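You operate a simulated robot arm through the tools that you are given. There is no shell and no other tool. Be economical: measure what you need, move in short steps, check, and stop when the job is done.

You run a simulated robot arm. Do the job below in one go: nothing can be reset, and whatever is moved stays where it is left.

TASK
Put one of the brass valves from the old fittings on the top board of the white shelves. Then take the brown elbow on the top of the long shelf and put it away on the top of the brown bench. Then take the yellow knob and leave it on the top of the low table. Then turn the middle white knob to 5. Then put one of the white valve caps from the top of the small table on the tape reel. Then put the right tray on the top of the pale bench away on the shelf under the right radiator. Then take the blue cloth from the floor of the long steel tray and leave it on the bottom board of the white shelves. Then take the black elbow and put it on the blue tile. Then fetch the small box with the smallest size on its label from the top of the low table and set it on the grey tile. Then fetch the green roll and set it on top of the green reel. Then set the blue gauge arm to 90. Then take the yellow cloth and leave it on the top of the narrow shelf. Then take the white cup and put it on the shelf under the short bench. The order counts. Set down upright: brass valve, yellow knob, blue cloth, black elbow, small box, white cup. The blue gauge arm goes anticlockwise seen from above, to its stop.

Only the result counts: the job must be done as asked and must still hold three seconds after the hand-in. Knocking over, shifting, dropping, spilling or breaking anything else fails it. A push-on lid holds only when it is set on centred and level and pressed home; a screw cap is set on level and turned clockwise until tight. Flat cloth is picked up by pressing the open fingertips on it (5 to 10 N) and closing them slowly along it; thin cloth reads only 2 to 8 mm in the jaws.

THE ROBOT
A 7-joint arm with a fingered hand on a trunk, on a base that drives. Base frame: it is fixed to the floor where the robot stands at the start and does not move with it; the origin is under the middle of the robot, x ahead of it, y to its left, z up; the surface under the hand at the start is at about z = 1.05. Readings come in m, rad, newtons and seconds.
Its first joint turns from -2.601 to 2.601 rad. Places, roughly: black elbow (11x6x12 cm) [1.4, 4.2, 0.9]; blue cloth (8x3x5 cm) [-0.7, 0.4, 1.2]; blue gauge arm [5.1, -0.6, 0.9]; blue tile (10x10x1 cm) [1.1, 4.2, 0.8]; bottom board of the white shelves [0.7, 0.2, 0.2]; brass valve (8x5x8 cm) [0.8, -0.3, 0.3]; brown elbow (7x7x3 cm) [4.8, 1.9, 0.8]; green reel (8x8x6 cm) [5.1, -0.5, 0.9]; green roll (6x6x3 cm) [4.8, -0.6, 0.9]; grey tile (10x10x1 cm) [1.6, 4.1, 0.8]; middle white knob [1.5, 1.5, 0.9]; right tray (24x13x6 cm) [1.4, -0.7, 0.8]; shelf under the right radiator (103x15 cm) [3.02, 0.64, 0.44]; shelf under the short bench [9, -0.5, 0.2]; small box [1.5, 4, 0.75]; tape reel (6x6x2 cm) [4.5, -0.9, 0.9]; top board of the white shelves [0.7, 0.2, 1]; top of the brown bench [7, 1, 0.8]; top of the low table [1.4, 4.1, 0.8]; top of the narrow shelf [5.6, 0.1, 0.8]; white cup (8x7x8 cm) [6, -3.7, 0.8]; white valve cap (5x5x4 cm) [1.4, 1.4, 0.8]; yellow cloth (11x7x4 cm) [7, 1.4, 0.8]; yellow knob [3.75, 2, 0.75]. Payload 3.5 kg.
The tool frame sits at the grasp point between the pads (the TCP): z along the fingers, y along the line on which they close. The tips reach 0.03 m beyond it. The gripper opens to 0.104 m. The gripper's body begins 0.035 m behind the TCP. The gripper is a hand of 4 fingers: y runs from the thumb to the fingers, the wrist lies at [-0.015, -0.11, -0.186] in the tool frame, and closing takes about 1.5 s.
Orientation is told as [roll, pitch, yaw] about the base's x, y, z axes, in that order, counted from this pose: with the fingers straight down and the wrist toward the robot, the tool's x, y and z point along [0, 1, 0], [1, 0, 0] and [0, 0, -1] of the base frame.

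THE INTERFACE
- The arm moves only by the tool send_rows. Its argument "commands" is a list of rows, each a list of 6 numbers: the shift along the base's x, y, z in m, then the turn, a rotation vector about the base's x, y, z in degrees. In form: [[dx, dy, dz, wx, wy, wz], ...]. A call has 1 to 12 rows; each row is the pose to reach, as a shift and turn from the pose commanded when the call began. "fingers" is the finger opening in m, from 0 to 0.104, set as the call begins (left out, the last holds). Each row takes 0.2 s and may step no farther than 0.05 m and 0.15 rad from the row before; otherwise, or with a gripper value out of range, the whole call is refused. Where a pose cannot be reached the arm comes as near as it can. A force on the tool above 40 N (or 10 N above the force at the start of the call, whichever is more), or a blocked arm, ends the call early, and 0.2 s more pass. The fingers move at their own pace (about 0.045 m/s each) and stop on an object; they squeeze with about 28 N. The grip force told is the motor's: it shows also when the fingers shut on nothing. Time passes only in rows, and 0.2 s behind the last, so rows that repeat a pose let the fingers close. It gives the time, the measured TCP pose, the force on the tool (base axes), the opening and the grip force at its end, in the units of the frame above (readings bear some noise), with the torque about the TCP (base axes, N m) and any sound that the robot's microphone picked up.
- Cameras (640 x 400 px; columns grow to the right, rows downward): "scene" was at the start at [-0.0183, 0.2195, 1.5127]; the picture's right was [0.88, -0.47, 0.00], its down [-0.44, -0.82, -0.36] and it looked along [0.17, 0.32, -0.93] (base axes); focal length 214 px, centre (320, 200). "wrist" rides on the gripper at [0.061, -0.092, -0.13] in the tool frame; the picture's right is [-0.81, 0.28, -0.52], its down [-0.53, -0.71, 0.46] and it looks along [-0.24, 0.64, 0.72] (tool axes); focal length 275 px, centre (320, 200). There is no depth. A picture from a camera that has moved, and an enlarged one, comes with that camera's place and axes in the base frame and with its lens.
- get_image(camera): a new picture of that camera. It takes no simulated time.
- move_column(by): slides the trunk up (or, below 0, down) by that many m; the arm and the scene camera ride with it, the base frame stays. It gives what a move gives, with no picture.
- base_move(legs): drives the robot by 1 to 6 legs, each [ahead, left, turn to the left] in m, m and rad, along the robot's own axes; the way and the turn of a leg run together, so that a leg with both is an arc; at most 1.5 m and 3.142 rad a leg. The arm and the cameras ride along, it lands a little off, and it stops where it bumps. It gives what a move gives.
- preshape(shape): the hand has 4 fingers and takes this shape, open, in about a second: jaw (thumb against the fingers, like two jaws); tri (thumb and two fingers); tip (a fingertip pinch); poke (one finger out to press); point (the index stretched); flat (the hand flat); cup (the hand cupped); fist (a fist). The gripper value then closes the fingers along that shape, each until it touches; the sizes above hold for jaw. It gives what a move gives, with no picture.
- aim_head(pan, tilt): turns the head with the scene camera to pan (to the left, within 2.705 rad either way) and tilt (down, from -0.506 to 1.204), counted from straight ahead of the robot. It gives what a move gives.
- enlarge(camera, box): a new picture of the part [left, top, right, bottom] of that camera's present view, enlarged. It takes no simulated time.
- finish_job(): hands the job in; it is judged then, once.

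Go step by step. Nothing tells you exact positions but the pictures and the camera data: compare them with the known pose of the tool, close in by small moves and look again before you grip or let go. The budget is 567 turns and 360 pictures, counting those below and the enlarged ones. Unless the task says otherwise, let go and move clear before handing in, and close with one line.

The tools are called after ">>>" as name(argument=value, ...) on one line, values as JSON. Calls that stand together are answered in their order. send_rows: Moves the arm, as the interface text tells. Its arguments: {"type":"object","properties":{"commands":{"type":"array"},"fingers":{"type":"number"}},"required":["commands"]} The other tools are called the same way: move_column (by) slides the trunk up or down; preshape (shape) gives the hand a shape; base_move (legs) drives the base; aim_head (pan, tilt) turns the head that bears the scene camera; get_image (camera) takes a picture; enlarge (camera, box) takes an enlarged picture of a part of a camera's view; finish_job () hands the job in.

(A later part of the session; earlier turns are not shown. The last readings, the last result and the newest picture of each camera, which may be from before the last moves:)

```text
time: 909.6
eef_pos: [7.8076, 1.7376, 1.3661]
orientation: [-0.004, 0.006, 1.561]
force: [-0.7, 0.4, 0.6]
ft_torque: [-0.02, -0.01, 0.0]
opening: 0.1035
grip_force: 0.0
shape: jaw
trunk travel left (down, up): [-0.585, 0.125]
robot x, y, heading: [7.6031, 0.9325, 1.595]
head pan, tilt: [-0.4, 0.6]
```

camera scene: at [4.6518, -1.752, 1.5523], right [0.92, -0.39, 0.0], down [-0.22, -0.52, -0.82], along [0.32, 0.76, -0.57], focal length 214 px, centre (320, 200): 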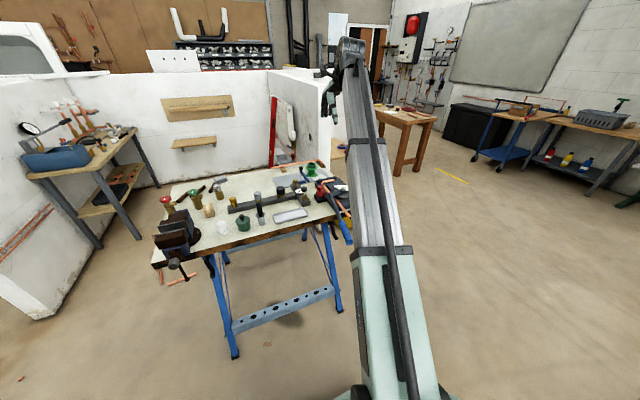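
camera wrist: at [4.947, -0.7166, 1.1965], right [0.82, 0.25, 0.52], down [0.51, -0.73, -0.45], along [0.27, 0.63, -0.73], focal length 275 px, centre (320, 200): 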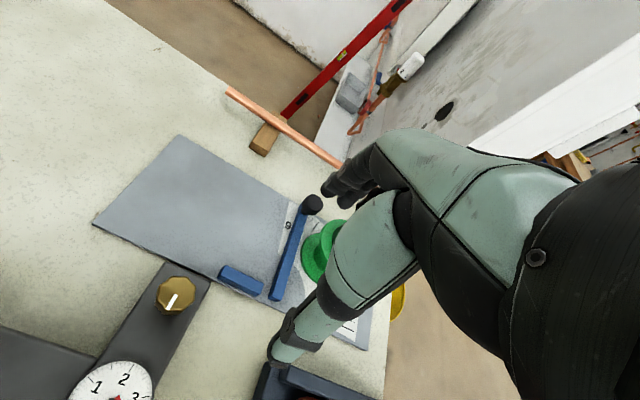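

>>> base_move(legs=[[0.38, -0.2, 0], [0, 0, 1.55]])

>>> aim_head(pan=0.0, tilt=0.7)

>>> get_image(camera="scene")

>>> get_image(camera="wrist")

```text
time: 916.0
eef_pos: [6.9865, 1.5252, 1.3664]
orientation: [-0.003, 0.006, 3.124]
force: [0.6, 1.0, 0.4]
ft_torque: [0.01, -0.01, 0.01]
opening: 0.1038
grip_force: 0.1
shape: jaw
trunk travel left (down, up): [-0.585, 0.125]
robot x, y, heading: [7.7966, 1.3164, -3.114]
head pan, tilt: [-0.4, 0.6]
```

```text
time: 916.9
eef_pos: [6.9861, 1.5253, 1.3661]
orientation: [-0.004, 0.006, 3.125]
force: [0.3, 0.5, 0.0]
ft_torque: [-0.01, -0.01, 0.0]
opening: 0.1035
grip_force: 0.1
shape: jaw
trunk travel left (down, up): [-0.585, 0.125]
robot x, y, heading: [7.7953, 1.3176, -3.116]
head pan, tilt: [0.0, 0.7]
```

```text
69 pictures are left
camera scene: at [7.7594, 1.1453, 1.5437], right [-0.02, 1.0, 0.0], down [0.64, 0.01, -0.77], along [-0.76, -0.02, -0.64], focal length 214 px, centre (320, 200)
```

scene: 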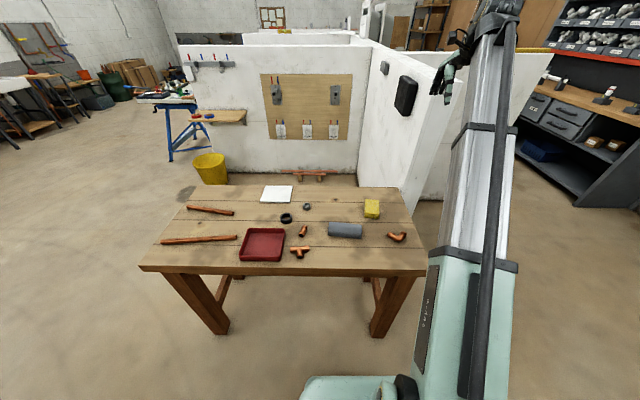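

```text
68 pictures are left
camera wrist: at [7.0776, 1.4615, 1.4966], right [-0.26, 0.81, 0.52], down [0.72, 0.52, -0.45], along [-0.64, 0.26, -0.73], focal length 275 px, centre (320, 200)
```

wrist: 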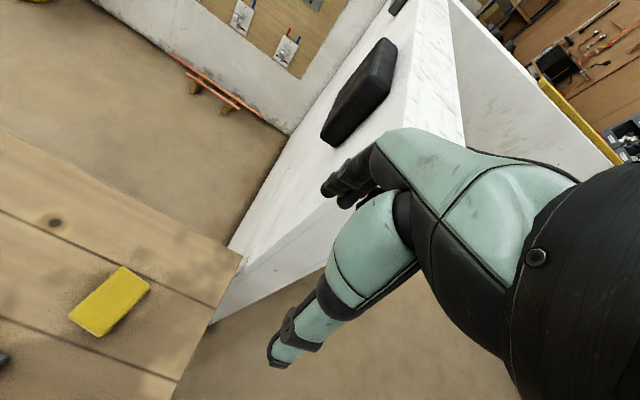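

>>> base_move(legs=[[0, -0.98, 0], [0, 0, 1.56], [0.0, -0.78, 0]])

>>> aim_head(pan=0.0, tilt=0.7)

>>> get_image(camera="wrist")

```text
time: 929.6
eef_pos: [6.7663, 1.4668, 1.366]
orientation: [-0.002, 0.004, -1.598]
force: [0.6, 0.8, -0.5]
ft_torque: [-0.02, -0.01, 0.0]
opening: 0.1037
grip_force: 0.1
shape: jaw
trunk travel left (down, up): [-0.585, 0.125]
robot x, y, heading: [6.9791, 2.2717, -1.556]
head pan, tilt: [0.0, 0.7]
```

```text
time: 930.2
eef_pos: [6.7659, 1.4665, 1.3665]
orientation: [-0.004, 0.005, -1.595]
force: [-0.2, 0.2, 0.4]
ft_torque: [0.0, 0.0, -0.05]
opening: 0.1038
grip_force: 0.0
shape: jaw
trunk travel left (down, up): [-0.585, 0.125]
robot x, y, heading: [6.9822, 2.269, -1.554]
head pan, tilt: [0.0, 0.7]
```

```text
67 pictures are left
camera wrist: at [6.8317, 1.556, 1.4966], right [-0.81, -0.26, 0.52], down [-0.52, 0.73, -0.45], along [-0.26, -0.63, -0.73], focal length 275 px, centre (320, 200)
```

wrist: 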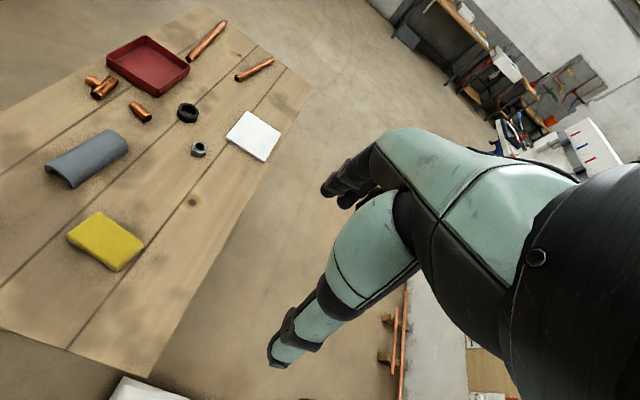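

>>> send_rows(commands=[[0.045, 0, -0.01, 0, 0, -2], [0.09, -0.01, -0.02, 0, 0, -4], [0.135, -0.02, -0.03, 0, 0, -6], [0.18, -0.03, -0.04, 0, 0, -7.5], [0.222, -0.04, -0.05, 0, 0, -7.5]])

>>> move_column(by=-0.28)

>>> send_rows(commands=[[0, -0.03, -0.01, 0, 0, 0], [0, -0.045, -0.03, 0, 0, 0]])

>>> get_image(camera="wrist")

```text
time: 931.4
eef_pos: [6.9882, 1.4255, 1.3149]
orientation: [-0.007, 0.005, -1.725]
force: [-0.1, 0.3, 0.1]
ft_torque: [0.04, 0.05, 0.02]
opening: 0.1035
grip_force: 0.1
shape: jaw
trunk travel left (down, up): [-0.585, 0.125]
robot x, y, heading: [6.9831, 2.2733, -1.557]
head pan, tilt: [0.0, 0.7]
```

```text
time: 934.2
eef_pos: [6.9871, 1.4245, 1.0358]
orientation: [-0.003, 0.005, -1.727]
force: [-1.1, 0.6, 0.1]
ft_torque: [-0.01, 0.0, -0.02]
opening: 0.1036
grip_force: 0.0
shape: jaw
trunk travel left (down, up): [-0.305, 0.405]
robot x, y, heading: [6.9811, 2.2701, -1.554]
head pan, tilt: [0.0, 0.7]
```

```text
time: 934.8
eef_pos: [6.9877, 1.381, 1.0051]
orientation: [-0.004, 0.006, -1.726]
force: [-0.4, 0.2, 0.0]
ft_torque: [-0.03, -0.03, -0.04]
opening: 0.1036
grip_force: 0.0
shape: jaw
trunk travel left (down, up): [-0.305, 0.405]
robot x, y, heading: [6.9832, 2.2726, -1.552]
head pan, tilt: [0.0, 0.7]
```

```text
66 pictures are left
camera wrist: at [7.0647, 1.4611, 1.1358], right [-0.84, -0.15, 0.52], down [-0.42, 0.79, -0.45], along [-0.34, -0.6, -0.73], focal length 275 px, centre (320, 200)
```

wrist: 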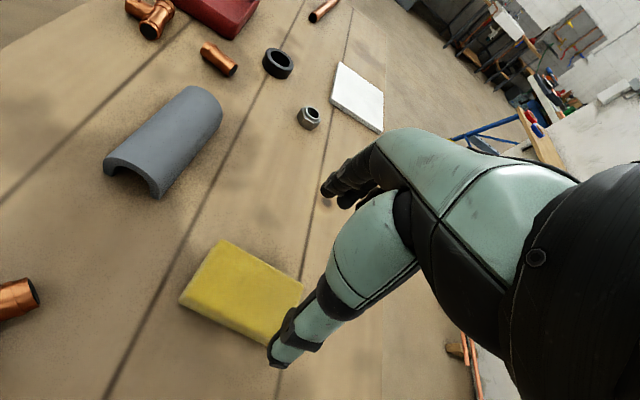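

>>> send_rows(commands=[[0.012, 0.002, -0.045, 0, 0, 0], [0.012, 0.002, -0.09, 0, 0, 0], [0.012, 0.002, -0.12, 0, 0, 0], [0.012, 0.002, -0.137, 0, 0, 0]])

>>> send_rows(commands=[[0, 0, 0, 0, 0, 0], [0, 0, 0, 0, 0, 0], [0, 0, 0, 0, 0, 0], [0, 0, 0, 0, 0, 0], [0, 0, 0, 0, 0, 0]], fingers=0.0)

>>> send_rows(commands=[[0, 0, 0.02, 0, 0, 0], [0, 0.0, 0.06, 0, 0, 0], [0, 0.01, 0.1, 0, 0, 0], [0, 0.02, 0.14, 0, 0, 0]])

>>> get_image(camera="wrist")

```text
time: 935.8
eef_pos: [6.998, 1.3834, 0.8687]
orientation: [-0.004, 0.006, -1.726]
force: [-0.4, 0.1, 0.5]
ft_torque: [-0.02, 0.01, 0.0]
opening: 0.1038
grip_force: 0.2
shape: jaw
trunk travel left (down, up): [-0.305, 0.405]
robot x, y, heading: [6.9843, 2.2721, -1.553]
head pan, tilt: [0.0, 0.7]
```

```text
time: 937.0
eef_pos: [7.0003, 1.3841, 0.8692]
orientation: [-0.004, 0.006, -1.726]
force: [-0.3, 1.0, 0.3]
ft_torque: [0.02, 0.0, 0.0]
opening: 0.0618
grip_force: 28.4
shape: jaw
trunk travel left (down, up): [-0.305, 0.405]
robot x, y, heading: [6.9804, 2.2766, -1.554]
head pan, tilt: [0.0, 0.7]
```

```text
time: 938.0
eef_pos: [7.0005, 1.4036, 1.0075]
orientation: [-0.004, 0.007, -1.726]
force: [0.0, -1.1, -0.9]
ft_torque: [-0.04, 0.0, -0.01]
opening: 0.0619
grip_force: 28.0
shape: jaw
trunk travel left (down, up): [-0.305, 0.405]
robot x, y, heading: [6.9863, 2.2758, -1.553]
head pan, tilt: [0.0, 0.7]
```

```text
65 pictures are left
camera wrist: at [7.0789, 1.4831, 1.1383], right [-0.84, -0.15, 0.52], down [-0.42, 0.79, -0.45], along [-0.34, -0.59, -0.73], focal length 275 px, centre (320, 200)
```

wrist: 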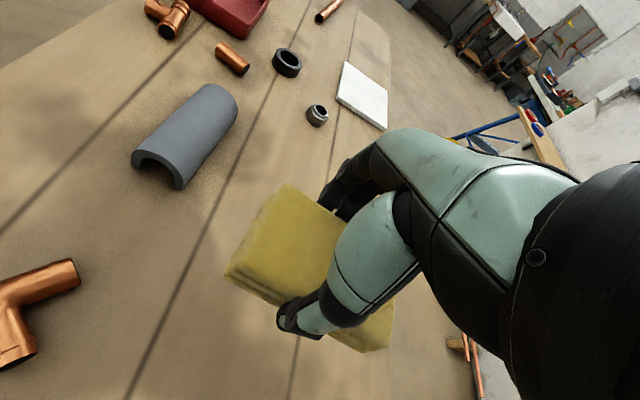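

>>> move_column(by=0.3)

>>> base_move(legs=[[0, 0.75, -0.017], [1.4, 0, 0], [1.4, 0, 0]])

>>> base_move(legs=[[0, 0, -1.57], [1.2, 0, 0]])

>>> aim_head(pan=-0.3, tilt=0.6)

>>> get_image(camera="scene")

```text
time: 941.0
eef_pos: [7.0018, 1.4031, 1.3068]
orientation: [-0.005, 0.006, -1.727]
force: [1.3, 0.2, -1.8]
ft_torque: [0.0, -0.01, 0.01]
opening: 0.0619
grip_force: 27.4
shape: jaw
trunk travel left (down, up): [-0.605, 0.105]
robot x, y, heading: [6.9807, 2.275, -1.558]
head pan, tilt: [0.0, 0.7]
```

```text
time: 958.2
eef_pos: [7.6039, -1.3795, 1.307]
orientation: [-0.002, 0.005, -1.79]
force: [-0.4, 0.1, -0.5]
ft_torque: [-0.02, -0.01, -0.01]
opening: 0.0619
grip_force: 28.8
shape: jaw
trunk travel left (down, up): [-0.605, 0.105]
robot x, y, heading: [7.6359, -0.5093, -1.618]
head pan, tilt: [0.0, 0.7]
```

```text
time: 968.1
eef_pos: [5.5716, -0.4017, 1.3081]
orientation: [-0.003, 0.005, 2.912]
force: [0.4, 0.5, -0.3]
ft_torque: [-0.03, -0.01, -0.02]
opening: 0.0613
grip_force: 27.9
shape: jaw
trunk travel left (down, up): [-0.605, 0.105]
robot x, y, heading: [6.4424, -0.4451, 3.084]
head pan, tilt: [0.0, 0.7]
```

```text
time: 968.9
eef_pos: [5.5709, -0.4002, 1.3081]
orientation: [-0.003, 0.005, 2.914]
force: [-0.3, -0.3, -0.4]
ft_torque: [0.0, -0.03, -0.01]
opening: 0.0615
grip_force: 28.5
shape: jaw
trunk travel left (down, up): [-0.605, 0.105]
robot x, y, heading: [6.4426, -0.4472, 3.082]
head pan, tilt: [-0.3, 0.6]
```

```text
64 pictures are left
camera scene: at [6.3942, -0.5856, 1.5723], right [0.35, 0.94, 0.0], down [0.53, -0.2, -0.82], along [-0.77, 0.29, -0.57], focal length 214 px, centre (320, 200)
```

scene: 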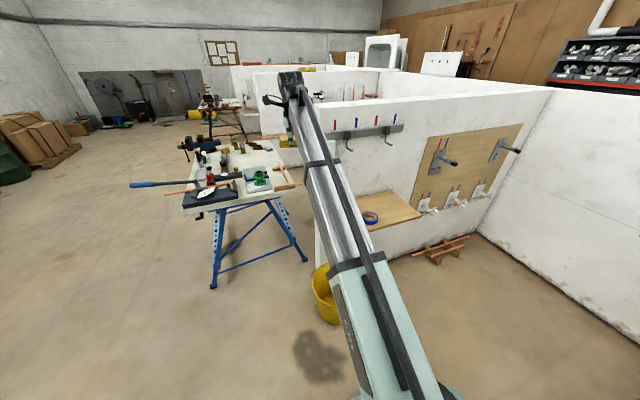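

>>> send_rows(commands=[[0.04, 0, 0, 0, 0, 2], [0.08, 0, 0, 0, 0, 4], [0.12, 0, 0, 0, 0, 6], [0.16, 0, 0, 0, 0, 8], [0.2, 0, 0, 0, 0, 9.5], [0.24, 0, 0, 0, 0, 9.5]])

>>> base_move(legs=[[-0.08, -0.1, 0.06], [0, -0.52, 0]])

>>> move_column(by=-0.25)

>>> aim_head(pan=0.0, tilt=0.5)

>>> get_image(camera="scene")

>>> get_image(camera="wrist")

```text
time: 970.3
eef_pos: [5.8145, -0.4012, 1.3083]
orientation: [-0.004, 0.004, 3.078]
force: [0.1, 0.3, -0.2]
ft_torque: [-0.01, 0.0, 0.03]
opening: 0.0615
grip_force: 28.1
shape: jaw
trunk travel left (down, up): [-0.605, 0.105]
robot x, y, heading: [6.4371, -0.4415, 3.083]
head pan, tilt: [-0.3, 0.6]
```

```text
time: 974.2
eef_pos: [5.8957, 0.1772, 1.3088]
orientation: [-0.004, 0.008, 3.138]
force: [-0.2, 0.2, -0.5]
ft_torque: [-0.04, 0.0, 0.01]
opening: 0.0615
grip_force: 28.3
shape: jaw
trunk travel left (down, up): [-0.605, 0.105]
robot x, y, heading: [6.5221, 0.1724, -3.145]
head pan, tilt: [-0.3, 0.6]
```

```text
time: 976.8
eef_pos: [5.8951, 0.1781, 1.0588]
orientation: [-0.003, 0.006, 3.139]
force: [0.0, -0.1, -1.8]
ft_torque: [-0.02, -0.02, 0.02]
opening: 0.0616
grip_force: 28.3
shape: jaw
trunk travel left (down, up): [-0.355, 0.355]
robot x, y, heading: [6.5253, 0.1745, -3.146]
head pan, tilt: [-0.3, 0.6]
```

```text
time: 977.6
eef_pos: [5.8953, 0.1774, 1.059]
orientation: [-0.004, 0.004, 3.14]
force: [0.0, -0.3, -0.2]
ft_torque: [-0.03, 0.0, 0.0]
opening: 0.0611
grip_force: 28.2
shape: jaw
trunk travel left (down, up): [-0.355, 0.355]
robot x, y, heading: [6.53, 0.1726, -3.142]
head pan, tilt: [0.0, 0.499]
```

```text
63 pictures are left
camera scene: at [6.4802, 0.0021, 1.3314], right [0.0, 1.0, 0.0], down [0.48, 0.0, -0.88], along [-0.88, 0.0, -0.48], focal length 214 px, centre (320, 200)
```

scene: 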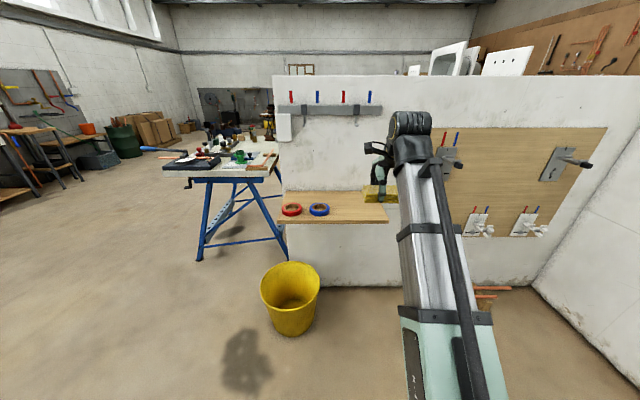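

```text
62 pictures are left
camera wrist: at [5.9877, 0.1152, 1.1891], right [-0.28, 0.81, 0.52], down [0.72, 0.53, -0.45], along [-0.64, 0.25, -0.73], focal length 275 px, centre (320, 200)
```

wrist: 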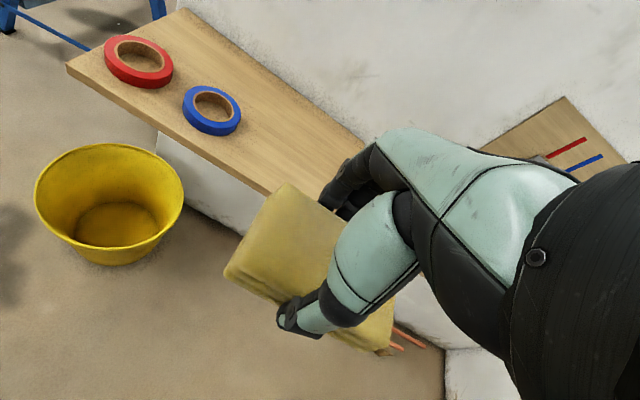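

>>> send_rows(commands=[[0, 0, -0.045, 0, 0, 0], [0, 0, -0.09, 0, 0, 0], [0, 0, -0.135, 0, 0, 0], [-0.045, 0, -0.14, 0, 0, 0], [-0.09, 0, -0.14, 0, 0, 0], [-0.135, 0, -0.14, 0, 0, 0], [-0.18, 0, -0.14, 0, 0, 0], [-0.225, -0.004, -0.14, 0, 0, 0], [-0.27, -0.006, -0.14, 0, 0, 0], [-0.3, -0.006, -0.14, 0, 0, 0]])

>>> get_image(camera="wrist")

>>> enlarge(camera="scene", box=[260, 90, 460, 250])

```text
time: 979.8
eef_pos: [5.5949, 0.1722, 0.9184]
orientation: [-0.003, 0.006, 3.137]
force: [-0.2, 0.5, -1.4]
ft_torque: [0.0, 0.02, 0.0]
opening: 0.0614
grip_force: 28.1
shape: jaw
trunk travel left (down, up): [-0.355, 0.355]
robot x, y, heading: [6.5262, 0.1742, -3.139]
head pan, tilt: [0.0, 0.499]
```

```text
61 pictures are left
camera wrist: at [5.6874, 0.1101, 1.0487], right [-0.28, 0.81, 0.52], down [0.72, 0.53, -0.45], along [-0.64, 0.25, -0.73], focal length 275 px, centre (320, 200)
```

wrist: 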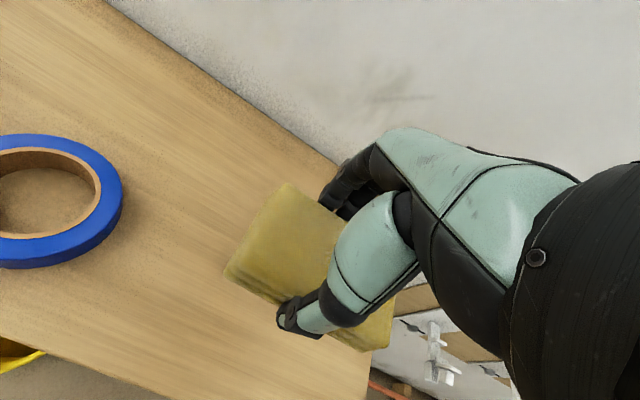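

```text
2.50 times, centred on (360, 170) of scene
camera zoom: at [6.4801, 0.002, 1.3314], right [0.0, 1.0, 0.0], down [0.48, 0.0, -0.88], along [-0.88, 0.0, -0.48], focal length 536 px, centre (220, 275)
```

zoom: 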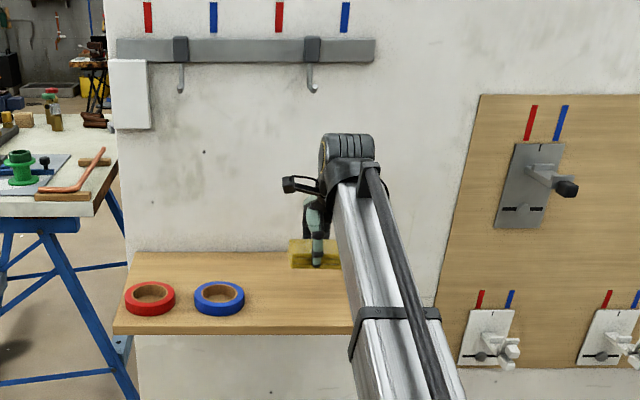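

>>> send_rows(commands=[[0, -0.015, -0.03, 0, 0, 0], [0, -0.015, -0.05, 0, 0, 0], [0, -0.015, -0.06, 0, 0, 0], [0, -0.015, -0.068, 0, 0, 0], [0, -0.015, -0.076, 0, 0, 0], [0, -0.015, -0.084, 0, 0, 0]])

>>> get_image(camera="wrist")

```text
time: 981.2
eef_pos: [5.5955, 0.156, 0.8369]
orientation: [-0.003, 0.002, 3.137]
force: [-0.5, -0.6, 15.3]
ft_torque: [-0.01, -0.19, 0.01]
opening: 0.0612
grip_force: 28.3
shape: jaw
trunk travel left (down, up): [-0.355, 0.355]
robot x, y, heading: [6.5232, 0.1714, -3.142]
head pan, tilt: [0.0, 0.499]
```

```text
59 pictures are left
camera wrist: at [5.6889, 0.0943, 0.9676], right [-0.27, 0.81, 0.52], down [0.72, 0.53, -0.45], along [-0.64, 0.25, -0.72], focal length 275 px, centre (320, 200)
```

wrist: 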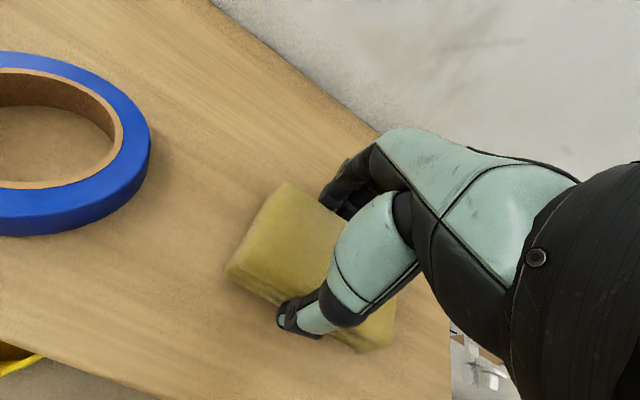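

Contact. Releasing the cloth and backing out.

>>> send_rows(commands=[[0, 0, 0.002, 0, 0, 0], [0, 0, 0.002, 0, 0, 0], [0, 0, 0.002, 0, 0, 0], [0, 0, 0.002, 0, 0, 0], [0, 0, 0.002, 0, 0, 0]], fingers=0.104)

>>> send_rows(commands=[[0, 0, 0.04, 0, 0, 0], [0, 0, 0.08, 0, 0, 0], [0.04, 0, 0.09, 0, 0, 0], [0.08, 0, 0.1, 0, 0, 0], [0.12, 0, 0.1, 0, 0, 0], [0.16, 0, 0.1, 0, 0, 0], [0.2, 0, 0.1, 0, 0, 0], [0.24, 0, 0.1, 0, 0, 0], [0.28, 0, 0.1, 0, 0, 0]])

>>> get_image(camera="wrist")

```text
time: 982.4
eef_pos: [5.5958, 0.1566, 0.8367]
orientation: [-0.003, 0.005, 3.138]
force: [0.3, 0.4, 1.0]
ft_torque: [0.02, 0.01, -0.01]
opening: 0.1035
grip_force: 0.0
shape: jaw
trunk travel left (down, up): [-0.355, 0.355]
robot x, y, heading: [6.5247, 0.1736, -3.14]
head pan, tilt: [0.0, 0.499]
```

```text
time: 984.4
eef_pos: [5.8768, 0.1558, 0.9355]
orientation: [-0.005, 0.005, 3.139]
force: [-0.5, 0.8, 0.7]
ft_torque: [-0.02, 0.0, -0.01]
opening: 0.1037
grip_force: 0.0
shape: jaw
trunk travel left (down, up): [-0.355, 0.355]
robot x, y, heading: [6.5259, 0.1714, -3.138]
head pan, tilt: [0.0, 0.499]
```

```text
58 pictures are left
camera wrist: at [5.9687, 0.0926, 1.0661], right [-0.28, 0.81, 0.52], down [0.72, 0.53, -0.45], along [-0.64, 0.25, -0.73], focal length 275 px, centre (320, 200)
```

wrist: 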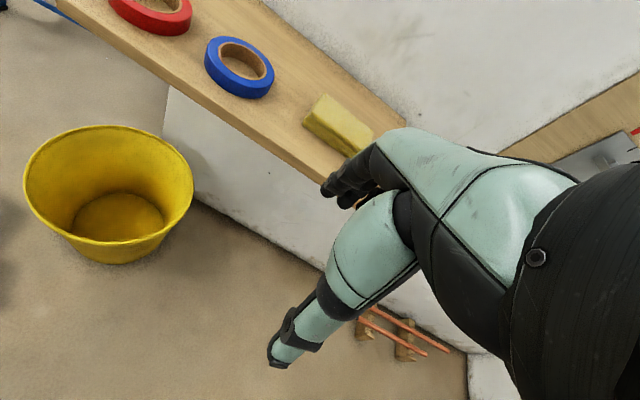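

>>> move_column(by=0.3)

>>> base_move(legs=[[0, 1.4, 0], [0, 1.3, 0], [0, 0, 1.57]])

>>> aim_head(pan=0.0, tilt=0.5)

>>> get_image(camera="scene")

```text
time: 987.4
eef_pos: [5.8763, 0.1562, 1.2359]
orientation: [-0.004, 0.006, 3.137]
force: [0.1, -0.4, -0.4]
ft_torque: [-0.02, 0.02, -0.03]
opening: 0.1039
grip_force: 0.0
shape: jaw
trunk travel left (down, up): [-0.655, 0.055]
robot x, y, heading: [6.5251, 0.1746, -3.14]
head pan, tilt: [0.0, 0.499]
```

```text
time: 1004.2
eef_pos: [6.5089, -3.1675, 1.2364]
orientation: [-0.003, 0.004, -1.583]
force: [-0.1, -0.2, -0.4]
ft_torque: [0.0, 0.05, 0.03]
opening: 0.104
grip_force: 0.0
shape: jaw
trunk travel left (down, up): [-0.655, 0.055]
robot x, y, heading: [6.4939, -2.5146, -1.579]
head pan, tilt: [0.0, 0.499]
```

```text
time: 1004.8
eef_pos: [6.5078, -3.1678, 1.2366]
orientation: [-0.003, 0.007, -1.584]
force: [-0.7, -0.2, -0.1]
ft_torque: [-0.02, 0.0, 0.0]
opening: 0.1037
grip_force: 0.0
shape: jaw
trunk travel left (down, up): [-0.655, 0.055]
robot x, y, heading: [6.4959, -2.5183, -1.578]
head pan, tilt: [0.0, 0.499]
```

```text
57 pictures are left
camera scene: at [6.6651, -2.5657, 1.6314], right [-1.0, 0.01, 0.0], down [0.0, 0.48, -0.88], along [-0.01, -0.88, -0.48], focal length 214 px, centre (320, 200)
```

scene: 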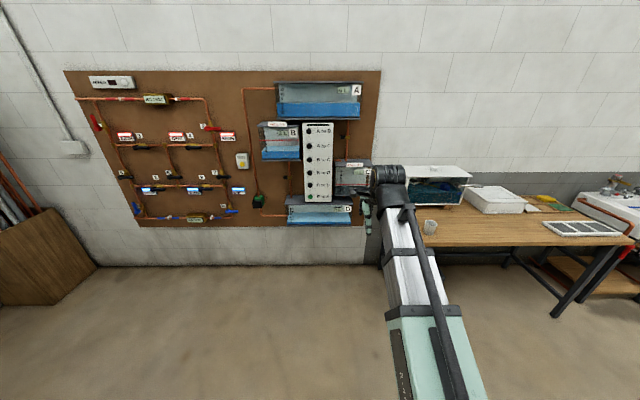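

>>> base_move(legs=[[0.33, -0.48, 0]])

>>> get_image(camera="wrist")

>>> enlarge(camera="scene", box=[280, 160, 420, 270])

```text
time: 1008.1
eef_pos: [6.0338, -3.5, 1.2355]
orientation: [-0.003, 0.006, -1.573]
force: [0.4, 0.4, 0.1]
ft_torque: [0.04, -0.03, 0.02]
opening: 0.1039
grip_force: 0.2
shape: jaw
trunk travel left (down, up): [-0.655, 0.055]
robot x, y, heading: [6.0157, -2.8511, -1.567]
head pan, tilt: [0.0, 0.499]
```

```text
56 pictures are left
camera wrist: at [6.097, -3.4091, 1.3661], right [-0.81, -0.28, 0.52], down [-0.53, 0.72, -0.45], along [-0.25, -0.64, -0.73], focal length 275 px, centre (320, 200)
```

wrist: 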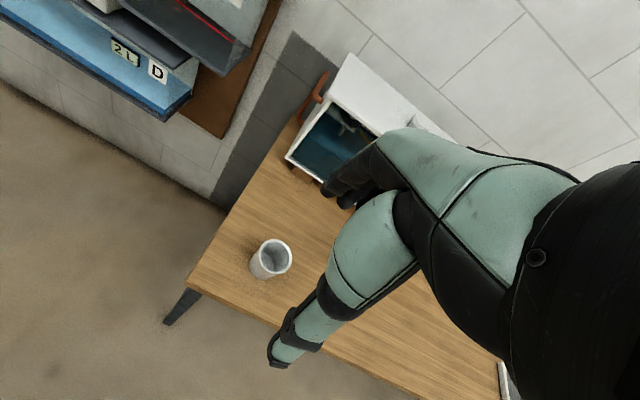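

```text
3.64 times, centred on (350, 215) of scene
camera zoom: at [6.1867, -2.8955, 1.6315], right [-1.0, 0.0, 0.0], down [0.0, 0.48, -0.88], along [0.0, -0.88, -0.48], focal length 780 px, centre (211, 146)
```

zoom: 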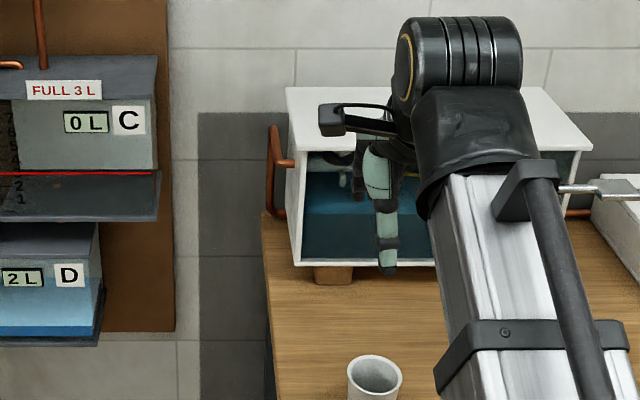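

>>> enlarge(camera="wrist", box=[230, 220, 310, 300])

```text
5.00 times, centred on (270, 260) of wrist
camera zoom: at [6.097, -3.4091, 1.3661], right [-0.81, -0.28, 0.52], down [-0.53, 0.72, -0.45], along [-0.25, -0.64, -0.73], focal length 1376 px, centre (570, -100)
```

zoom: 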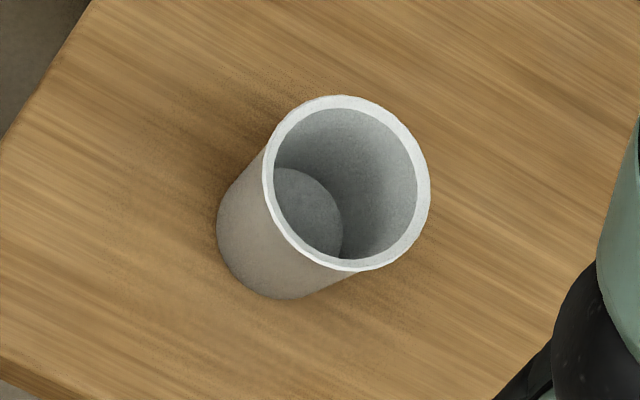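

>>> send_rows(commands=[[-0.015, -0.04, -0.02, 0, 0, 0], [-0.03, -0.08, -0.04, 0, 0, 0], [-0.045, -0.12, -0.06, 0, 0, 0], [-0.06, -0.151, -0.08, 0, 0, 0]])

>>> move_column(by=-0.17)

>>> get_image(camera="wrist")

```text
time: 1009.1
eef_pos: [5.9722, -3.6501, 1.1546]
orientation: [-0.005, 0.006, -1.573]
force: [-0.2, -0.5, 0.2]
ft_torque: [-0.02, 0.03, -0.04]
opening: 0.1037
grip_force: 0.0
shape: jaw
trunk travel left (down, up): [-0.655, 0.055]
robot x, y, heading: [6.0178, -2.8495, -1.572]
head pan, tilt: [0.0, 0.499]
```

```text
time: 1011.1
eef_pos: [5.9725, -3.6487, 0.9846]
orientation: [-0.003, 0.006, -1.575]
force: [-0.2, 0.4, -0.8]
ft_torque: [-0.04, 0.02, -0.02]
opening: 0.1037
grip_force: 0.1
shape: jaw
trunk travel left (down, up): [-0.485, 0.225]
robot x, y, heading: [6.0176, -2.8508, -1.57]
head pan, tilt: [0.0, 0.499]
```

```text
53 pictures are left
camera wrist: at [6.036, -3.558, 1.116], right [-0.81, -0.28, 0.52], down [-0.53, 0.72, -0.45], along [-0.25, -0.64, -0.73], focal length 275 px, centre (320, 200)
```

wrist: 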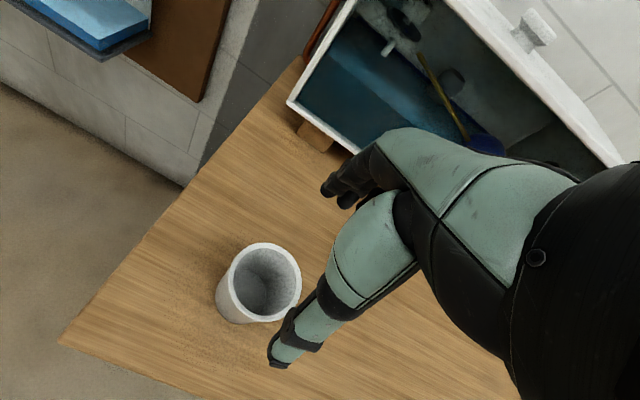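

>>> send_rows(commands=[[0.002, 0.0, -0.045, 0, 0, 0], [0.002, 0, -0.085, 0, 0, 0], [0.002, 0, -0.11, 0, 0, 0], [0.002, 0, -0.124, 0, 0, 0]])

>>> send_rows(commands=[[0, 0, 0, 0, 0, 0], [0, 0, 0, 0, 0, 0], [0, 0, 0, 0, 0, 0], [0, 0, 0, 0, 0, 0], [0, 0, 0, 0, 0, 0]], fingers=0.0)

>>> send_rows(commands=[[0, 0, 0.02, 0, 0, 0], [0, 0, 0.06, 0, 0, 0], [0, 0.01, 0.1, 0, 0, 0], [0, 0.03, 0.14, 0, 0, 0], [0, 0.05, 0.18, 0, 0, 0]])

>>> get_image(camera="wrist")

```text
time: 1012.1
eef_pos: [5.9745, -3.648, 0.8599]
orientation: [-0.005, 0.006, -1.576]
force: [0.6, 0.0, 0.3]
ft_torque: [-0.04, 0.04, -0.01]
opening: 0.1035
grip_force: 0.0
shape: jaw
trunk travel left (down, up): [-0.485, 0.225]
robot x, y, heading: [6.0144, -2.85, -1.57]
head pan, tilt: [0.0, 0.499]
```

```text
time: 1013.3
eef_pos: [5.9742, -3.6479, 0.8624]
orientation: [-0.004, 0.006, -1.573]
force: [-1.1, -0.3, -0.2]
ft_torque: [0.01, -0.01, 0.0]
opening: 0.0556
grip_force: 27.9
shape: jaw
trunk travel left (down, up): [-0.485, 0.225]
robot x, y, heading: [6.018, -2.8493, -1.569]
head pan, tilt: [0.0, 0.499]
```

```text
time: 1014.5
eef_pos: [5.9765, -3.5991, 1.0407]
orientation: [-0.004, 0.005, -1.573]
force: [-0.2, -0.2, -1.1]
ft_torque: [-0.01, 0.0, 0.02]
opening: 0.0553
grip_force: 27.6
shape: jaw
trunk travel left (down, up): [-0.485, 0.225]
robot x, y, heading: [6.0139, -2.8505, -1.565]
head pan, tilt: [0.0, 0.499]
```

```text
52 pictures are left
camera wrist: at [6.0399, -3.5079, 1.171], right [-0.81, -0.28, 0.52], down [-0.53, 0.72, -0.45], along [-0.25, -0.64, -0.73], focal length 275 px, centre (320, 200)
```

wrist: 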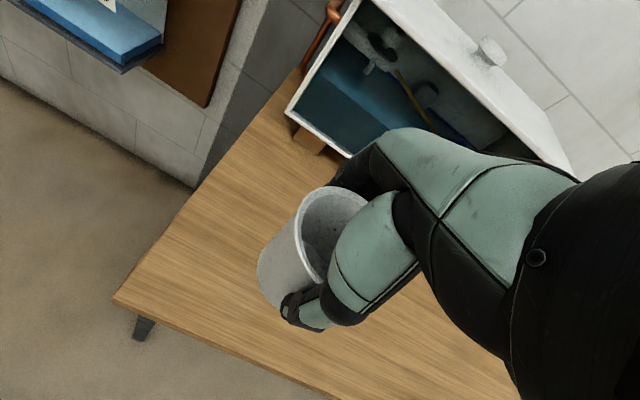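

>>> move_column(by=0.2)

>>> base_move(legs=[[-0.6, 0, 0], [0, 0, 1.57], [1.4, 0, 0], [0.3, 0.9, 0], [0, 0.8, 0]])

>>> aim_head(pan=0.0, tilt=0.6)

>>> get_image(camera="scene")

```text
time: 1016.6
eef_pos: [5.9764, -3.5982, 1.2407]
orientation: [-0.004, 0.007, -1.574]
force: [0.9, -0.4, 0.7]
ft_torque: [0.0, 0.0, 0.0]
opening: 0.0554
grip_force: 28.0
shape: jaw
trunk travel left (down, up): [-0.685, 0.025]
robot x, y, heading: [6.0161, -2.8483, -1.564]
head pan, tilt: [0.0, 0.499]
```

```text
time: 1038.8
eef_pos: [8.472, -0.6325, 1.2404]
orientation: [-0.006, 0.006, -0.027]
force: [0.0, 0.3, 0.1]
ft_torque: [0.0, 0.0, -0.02]
opening: 0.0545
grip_force: 28.4
shape: jaw
trunk travel left (down, up): [-0.685, 0.025]
robot x, y, heading: [7.7231, -0.5772, -0.021]
head pan, tilt: [0.0, 0.499]
```

```text
time: 1039.4
eef_pos: [8.4707, -0.6319, 1.2405]
orientation: [-0.003, 0.006, -0.027]
force: [-0.5, 0.7, -0.3]
ft_torque: [0.0, 0.01, -0.01]
opening: 0.0548
grip_force: 28.1
shape: jaw
trunk travel left (down, up): [-0.685, 0.025]
robot x, y, heading: [7.724, -0.5754, -0.016]
head pan, tilt: [0.0, 0.6]
```

```text
51 pictures are left
camera scene: at [7.7708, -0.4063, 1.6524], right [-0.02, -1.0, 0.0], down [-0.56, 0.01, -0.83], along [0.83, -0.02, -0.56], focal length 214 px, centre (320, 200)
```

scene: 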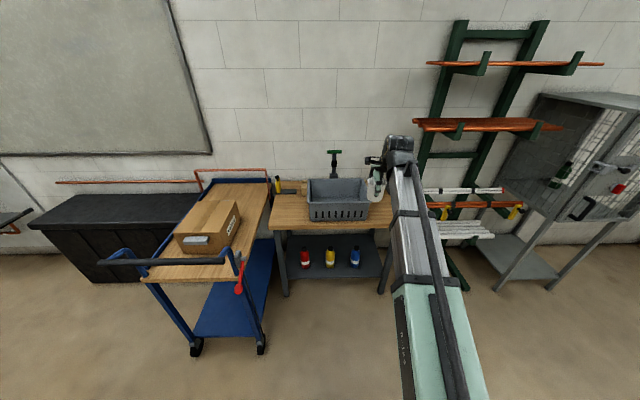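

>>> base_move(legs=[[0.17, -0.02, 0.016]])

>>> send_rows(commands=[[-0.03, 0.0, 0, 0, 0, 0], [-0.06, 0.0, 0, 0, 0, 0], [-0.075, 0.0, 0, 0, 0, 0.7]])

>>> move_column(by=-0.4)

>>> get_image(camera="wrist")

>>> get_image(camera="scene")

```text
time: 1040.9
eef_pos: [8.6435, -0.6446, 1.2388]
orientation: [-0.003, 0.007, -0.013]
force: [0.3, 0.3, -0.8]
ft_torque: [0.02, 0.01, 0.02]
opening: 0.0548
grip_force: 27.4
shape: jaw
trunk travel left (down, up): [-0.685, 0.025]
robot x, y, heading: [7.8919, -0.5973, -0.005]
head pan, tilt: [0.0, 0.6]
```

```text
time: 1041.7
eef_pos: [8.5667, -0.6463, 1.2417]
orientation: [-0.004, 0.006, 0.001]
force: [0.7, 0.8, 0.2]
ft_torque: [0.0, 0.03, -0.02]
opening: 0.0546
grip_force: 28.1
shape: jaw
trunk travel left (down, up): [-0.685, 0.025]
robot x, y, heading: [7.8961, -0.5974, -0.009]
head pan, tilt: [0.0, 0.6]
```

```text
time: 1045.5
eef_pos: [8.5686, -0.6455, 0.8394]
orientation: [-0.004, 0.006, -0.001]
force: [-0.1, 0.1, 0.3]
ft_torque: [-0.02, 0.02, -0.03]
opening: 0.0549
grip_force: 27.6
shape: jaw
trunk travel left (down, up): [-0.285, 0.425]
robot x, y, heading: [7.8957, -0.5978, -0.011]
head pan, tilt: [0.0, 0.6]
```

```text
50 pictures are left
camera wrist: at [8.4783, -0.5846, 0.9709], right [0.28, -0.81, 0.52], down [-0.72, -0.53, -0.45], along [0.64, -0.25, -0.73], focal length 275 px, centre (320, 200)
```

wrist: 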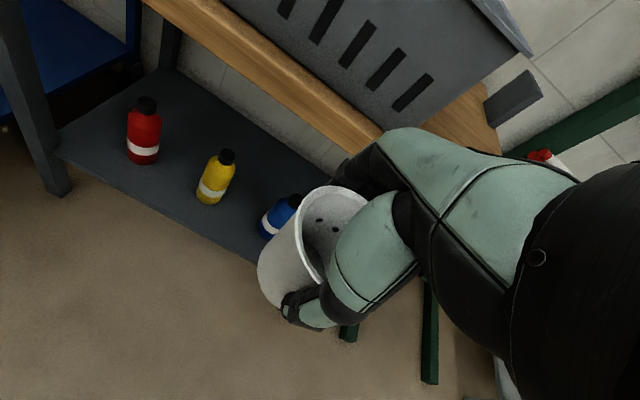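

```text
49 pictures are left
camera scene: at [7.939, -0.4284, 1.2524], right [-0.01, -1.0, 0.0], down [-0.56, 0.0, -0.83], along [0.83, -0.01, -0.56], focal length 214 px, centre (320, 200)
```

scene: 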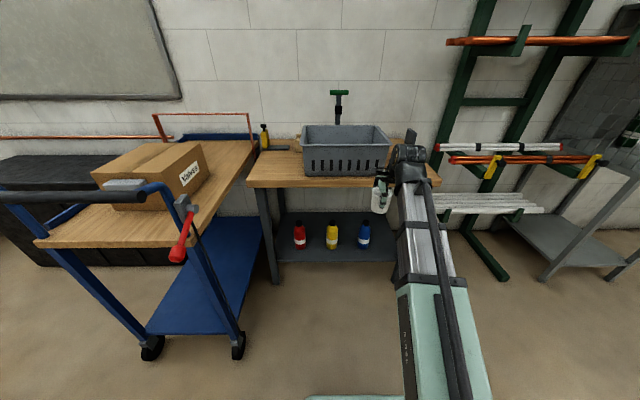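

>>> move_column(by=-0.27)

>>> send_rows(commands=[[0, 0.0, -0.045, 0, 0, 0], [0, 0.005, -0.09, 0, 0, 0], [0, 0.01, -0.135, 0, 0, 0], [0, 0.015, -0.18, 0, 0, 0], [0, 0.018, -0.21, 0, 0, 0]])

>>> base_move(legs=[[0.13, 0.0, 0.01]])

>>> get_image(camera="wrist")

>>> get_image(camera="scene")

```text
time: 1048.3
eef_pos: [8.567, -0.6462, 0.5701]
orientation: [-0.003, 0.004, 0.0]
force: [0.8, -0.4, -0.1]
ft_torque: [-0.01, 0.0, 0.02]
opening: 0.055
grip_force: 28.4
shape: jaw
trunk travel left (down, up): [-0.015, 0.695]
robot x, y, heading: [7.8966, -0.5977, -0.006]
head pan, tilt: [0.0, 0.6]
```

```text
time: 1049.5
eef_pos: [8.5675, -0.6265, 0.3621]
orientation: [-0.003, 0.004, -0.001]
force: [-0.7, -0.7, 0.4]
ft_torque: [-0.02, 0.0, 0.0]
opening: 0.0547
grip_force: 27.4
shape: jaw
trunk travel left (down, up): [-0.015, 0.695]
robot x, y, heading: [7.8945, -0.596, -0.009]
head pan, tilt: [0.0, 0.6]
```

```text
time: 1050.8
eef_pos: [8.6993, -0.6209, 0.3625]
orientation: [-0.005, 0.003, 0.011]
force: [0.6, -0.9, -0.5]
ft_torque: [0.02, 0.0, 0.02]
opening: 0.0546
grip_force: 28.3
shape: jaw
trunk travel left (down, up): [-0.015, 0.695]
robot x, y, heading: [8.0252, -0.6007, 0.002]
head pan, tilt: [0.0, 0.6]
```

```text
48 pictures are left
camera wrist: at [8.6084, -0.5598, 0.4925], right [0.29, -0.81, 0.52], down [-0.71, -0.54, -0.45], along [0.64, -0.24, -0.73], focal length 275 px, centre (320, 200)
```

wrist: 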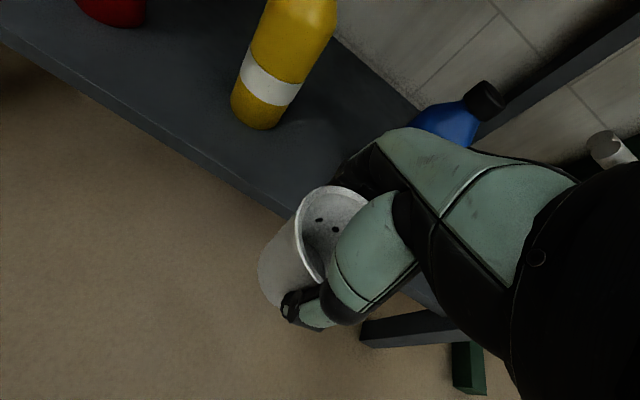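

```text
47 pictures are left
camera scene: at [8.0696, -0.4284, 0.9823], right [0.0, -1.0, 0.0], down [-0.56, 0.0, -0.83], along [0.83, 0.0, -0.56], focal length 214 px, centre (320, 200)
```

scene: 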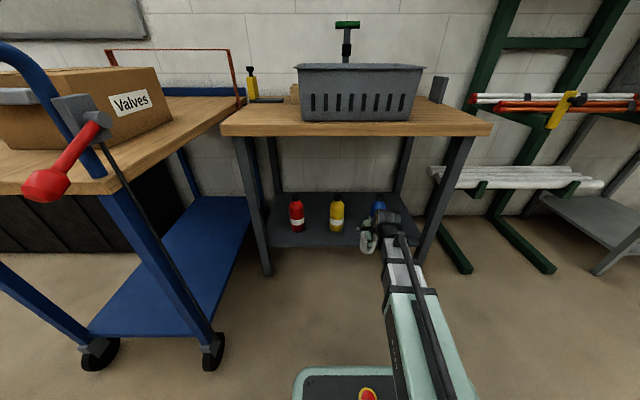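

>>> send_rows(commands=[[0.045, -0.002, 0, 0, 0, 0], [0.09, -0.003, 0, 0, 0, 0], [0.135, -0.003, 0, 0, 0, 0], [0.165, -0.003, 0, 0, 0, 0]])

>>> get_image(camera="wrist")

>>> enlarge(camera="scene", box=[260, 160, 440, 280])

```text
time: 1051.8
eef_pos: [8.861, -0.6238, 0.3613]
orientation: [-0.004, 0.005, 0.01]
force: [0.1, 0.9, -0.9]
ft_torque: [-0.02, -0.03, 0.0]
opening: 0.0547
grip_force: 27.7
shape: jaw
trunk travel left (down, up): [-0.015, 0.695]
robot x, y, heading: [8.0265, -0.5946, -0.0]
head pan, tilt: [0.0, 0.6]
```

```text
46 pictures are left
camera wrist: at [8.7715, -0.563, 0.4919], right [0.29, -0.81, 0.52], down [-0.71, -0.54, -0.45], along [0.64, -0.24, -0.73], focal length 275 px, centre (320, 200)
```

wrist: 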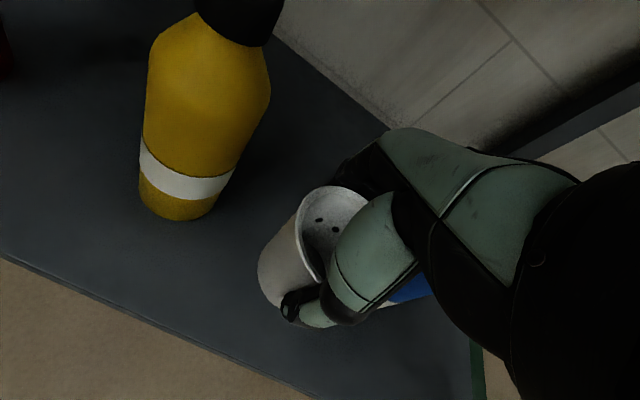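

```text
3.33 times, centred on (350, 220) of scene
camera zoom: at [8.0695, -0.4284, 0.9823], right [0.0, -1.0, 0.0], down [-0.56, 0.0, -0.83], along [0.83, 0.0, -0.56], focal length 715 px, centre (220, 133)
```

zoom: 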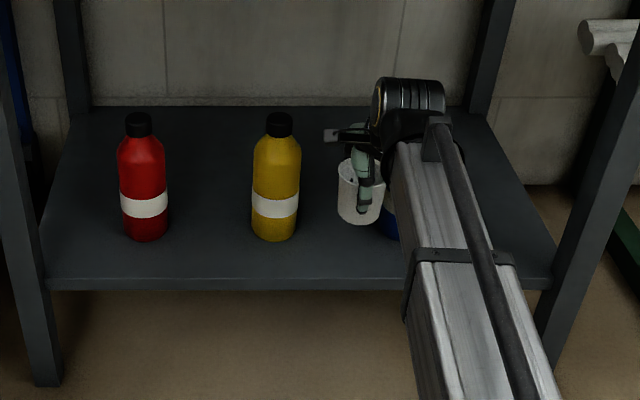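

>>> send_rows(commands=[[0.005, 0.005, -0.03, 0, 0, 0], [0.007, 0.005, -0.06, 0, 0, 0], [0.007, 0.005, -0.08, 0, 0, 0], [0.007, 0.005, -0.088, 0, 0, 0], [0.007, 0.005, -0.094, 0, 0, 0], [0.007, 0.005, -0.1, 0, 0, 0]])

>>> get_image(camera="wrist")

>>> enlarge(camera="scene", box=[260, 160, 440, 280])

```text
time: 1053.2
eef_pos: [8.8709, -0.6193, 0.2641]
orientation: [-0.004, 0.001, 0.011]
force: [-0.2, 1.8, 24.5]
ft_torque: [-0.03, -0.18, 0.05]
opening: 0.0504
grip_force: 28.2
shape: jaw
trunk travel left (down, up): [-0.015, 0.695]
robot x, y, heading: [8.0245, -0.598, 0.0]
head pan, tilt: [0.0, 0.6]
```

```text
44 pictures are left
camera wrist: at [8.7796, -0.5588, 0.3936], right [0.28, -0.81, 0.52], down [-0.71, -0.54, -0.45], along [0.65, -0.24, -0.72], focal length 275 px, centre (320, 200)
```

wrist: 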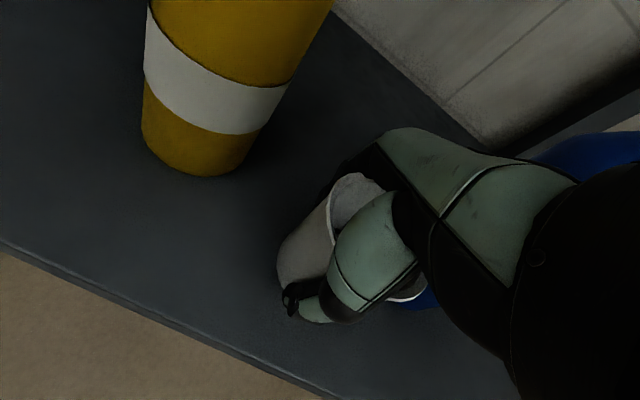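

```text
3.33 times, centred on (350, 220) of scene
camera zoom: at [8.0679, -0.4283, 0.9825], right [0.0, -1.0, 0.0], down [-0.56, 0.0, -0.83], along [0.83, 0.0, -0.56], focal length 715 px, centre (220, 133)
```

zoom: 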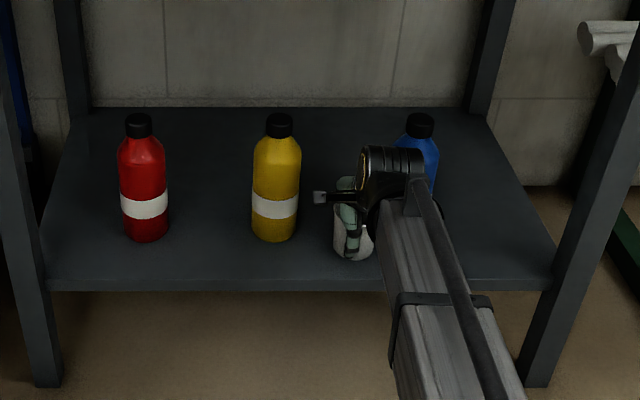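

>>> send_rows(commands=[[0, 0, 0.003, 0, 0, 0], [0, 0, 0.003, 0, 0, 0], [0, 0, 0.003, 0, 0, 0], [0, 0, 0.003, 0, 0, 0], [0, 0, 0.003, 0, 0, 0]], fingers=0.1)

>>> get_image(camera="wrist")

```text
time: 1054.4
eef_pos: [8.8711, -0.6194, 0.2653]
orientation: [-0.003, 0.003, 0.011]
force: [1.7, 0.6, 4.7]
ft_torque: [-0.1, -0.19, 0.04]
opening: 0.0476
grip_force: 28.1
shape: jaw
trunk travel left (down, up): [-0.015, 0.695]
robot x, y, heading: [8.0248, -0.6003, -0.0]
head pan, tilt: [0.0, 0.6]
```

```text
42 pictures are left
camera wrist: at [8.7804, -0.5589, 0.3955], right [0.29, -0.81, 0.52], down [-0.71, -0.54, -0.45], along [0.64, -0.24, -0.73], focal length 275 px, centre (320, 200)
```

wrist: 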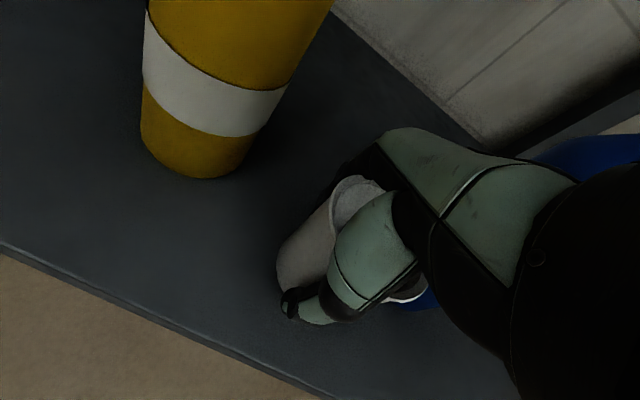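

>>> send_rows(commands=[[0, 0, 0.0, 0, 0, 0], [0, 0, 0.0, 0, 0, 0], [0, 0, 0, 0, 0, 0], [0, 0, 0, 0, 0, 0]], fingers=0.104)

>>> get_image(camera="wrist")

```text
time: 1055.4
eef_pos: [8.8706, -0.6199, 0.265]
orientation: [-0.003, 0.005, 0.011]
force: [-0.5, -0.5, 2.1]
ft_torque: [-0.01, -0.06, 0.04]
opening: 0.1039
grip_force: 0.0
shape: jaw
trunk travel left (down, up): [-0.015, 0.695]
robot x, y, heading: [8.0217, -0.5988, 0.001]
head pan, tilt: [0.0, 0.6]
```

```text
41 pictures are left
camera wrist: at [8.7802, -0.5588, 0.3951], right [0.29, -0.81, 0.52], down [-0.71, -0.54, -0.45], along [0.64, -0.24, -0.73], focal length 275 px, centre (320, 200)
```

wrist: 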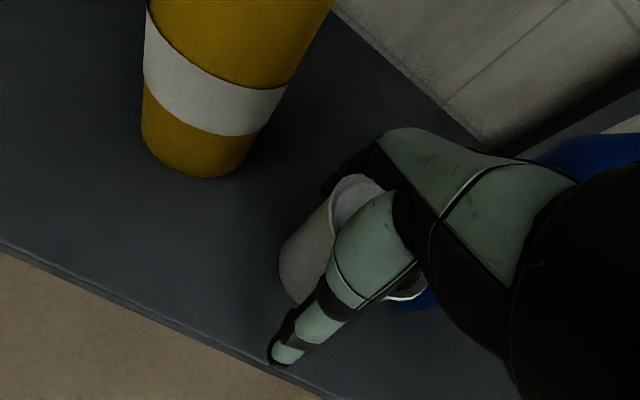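

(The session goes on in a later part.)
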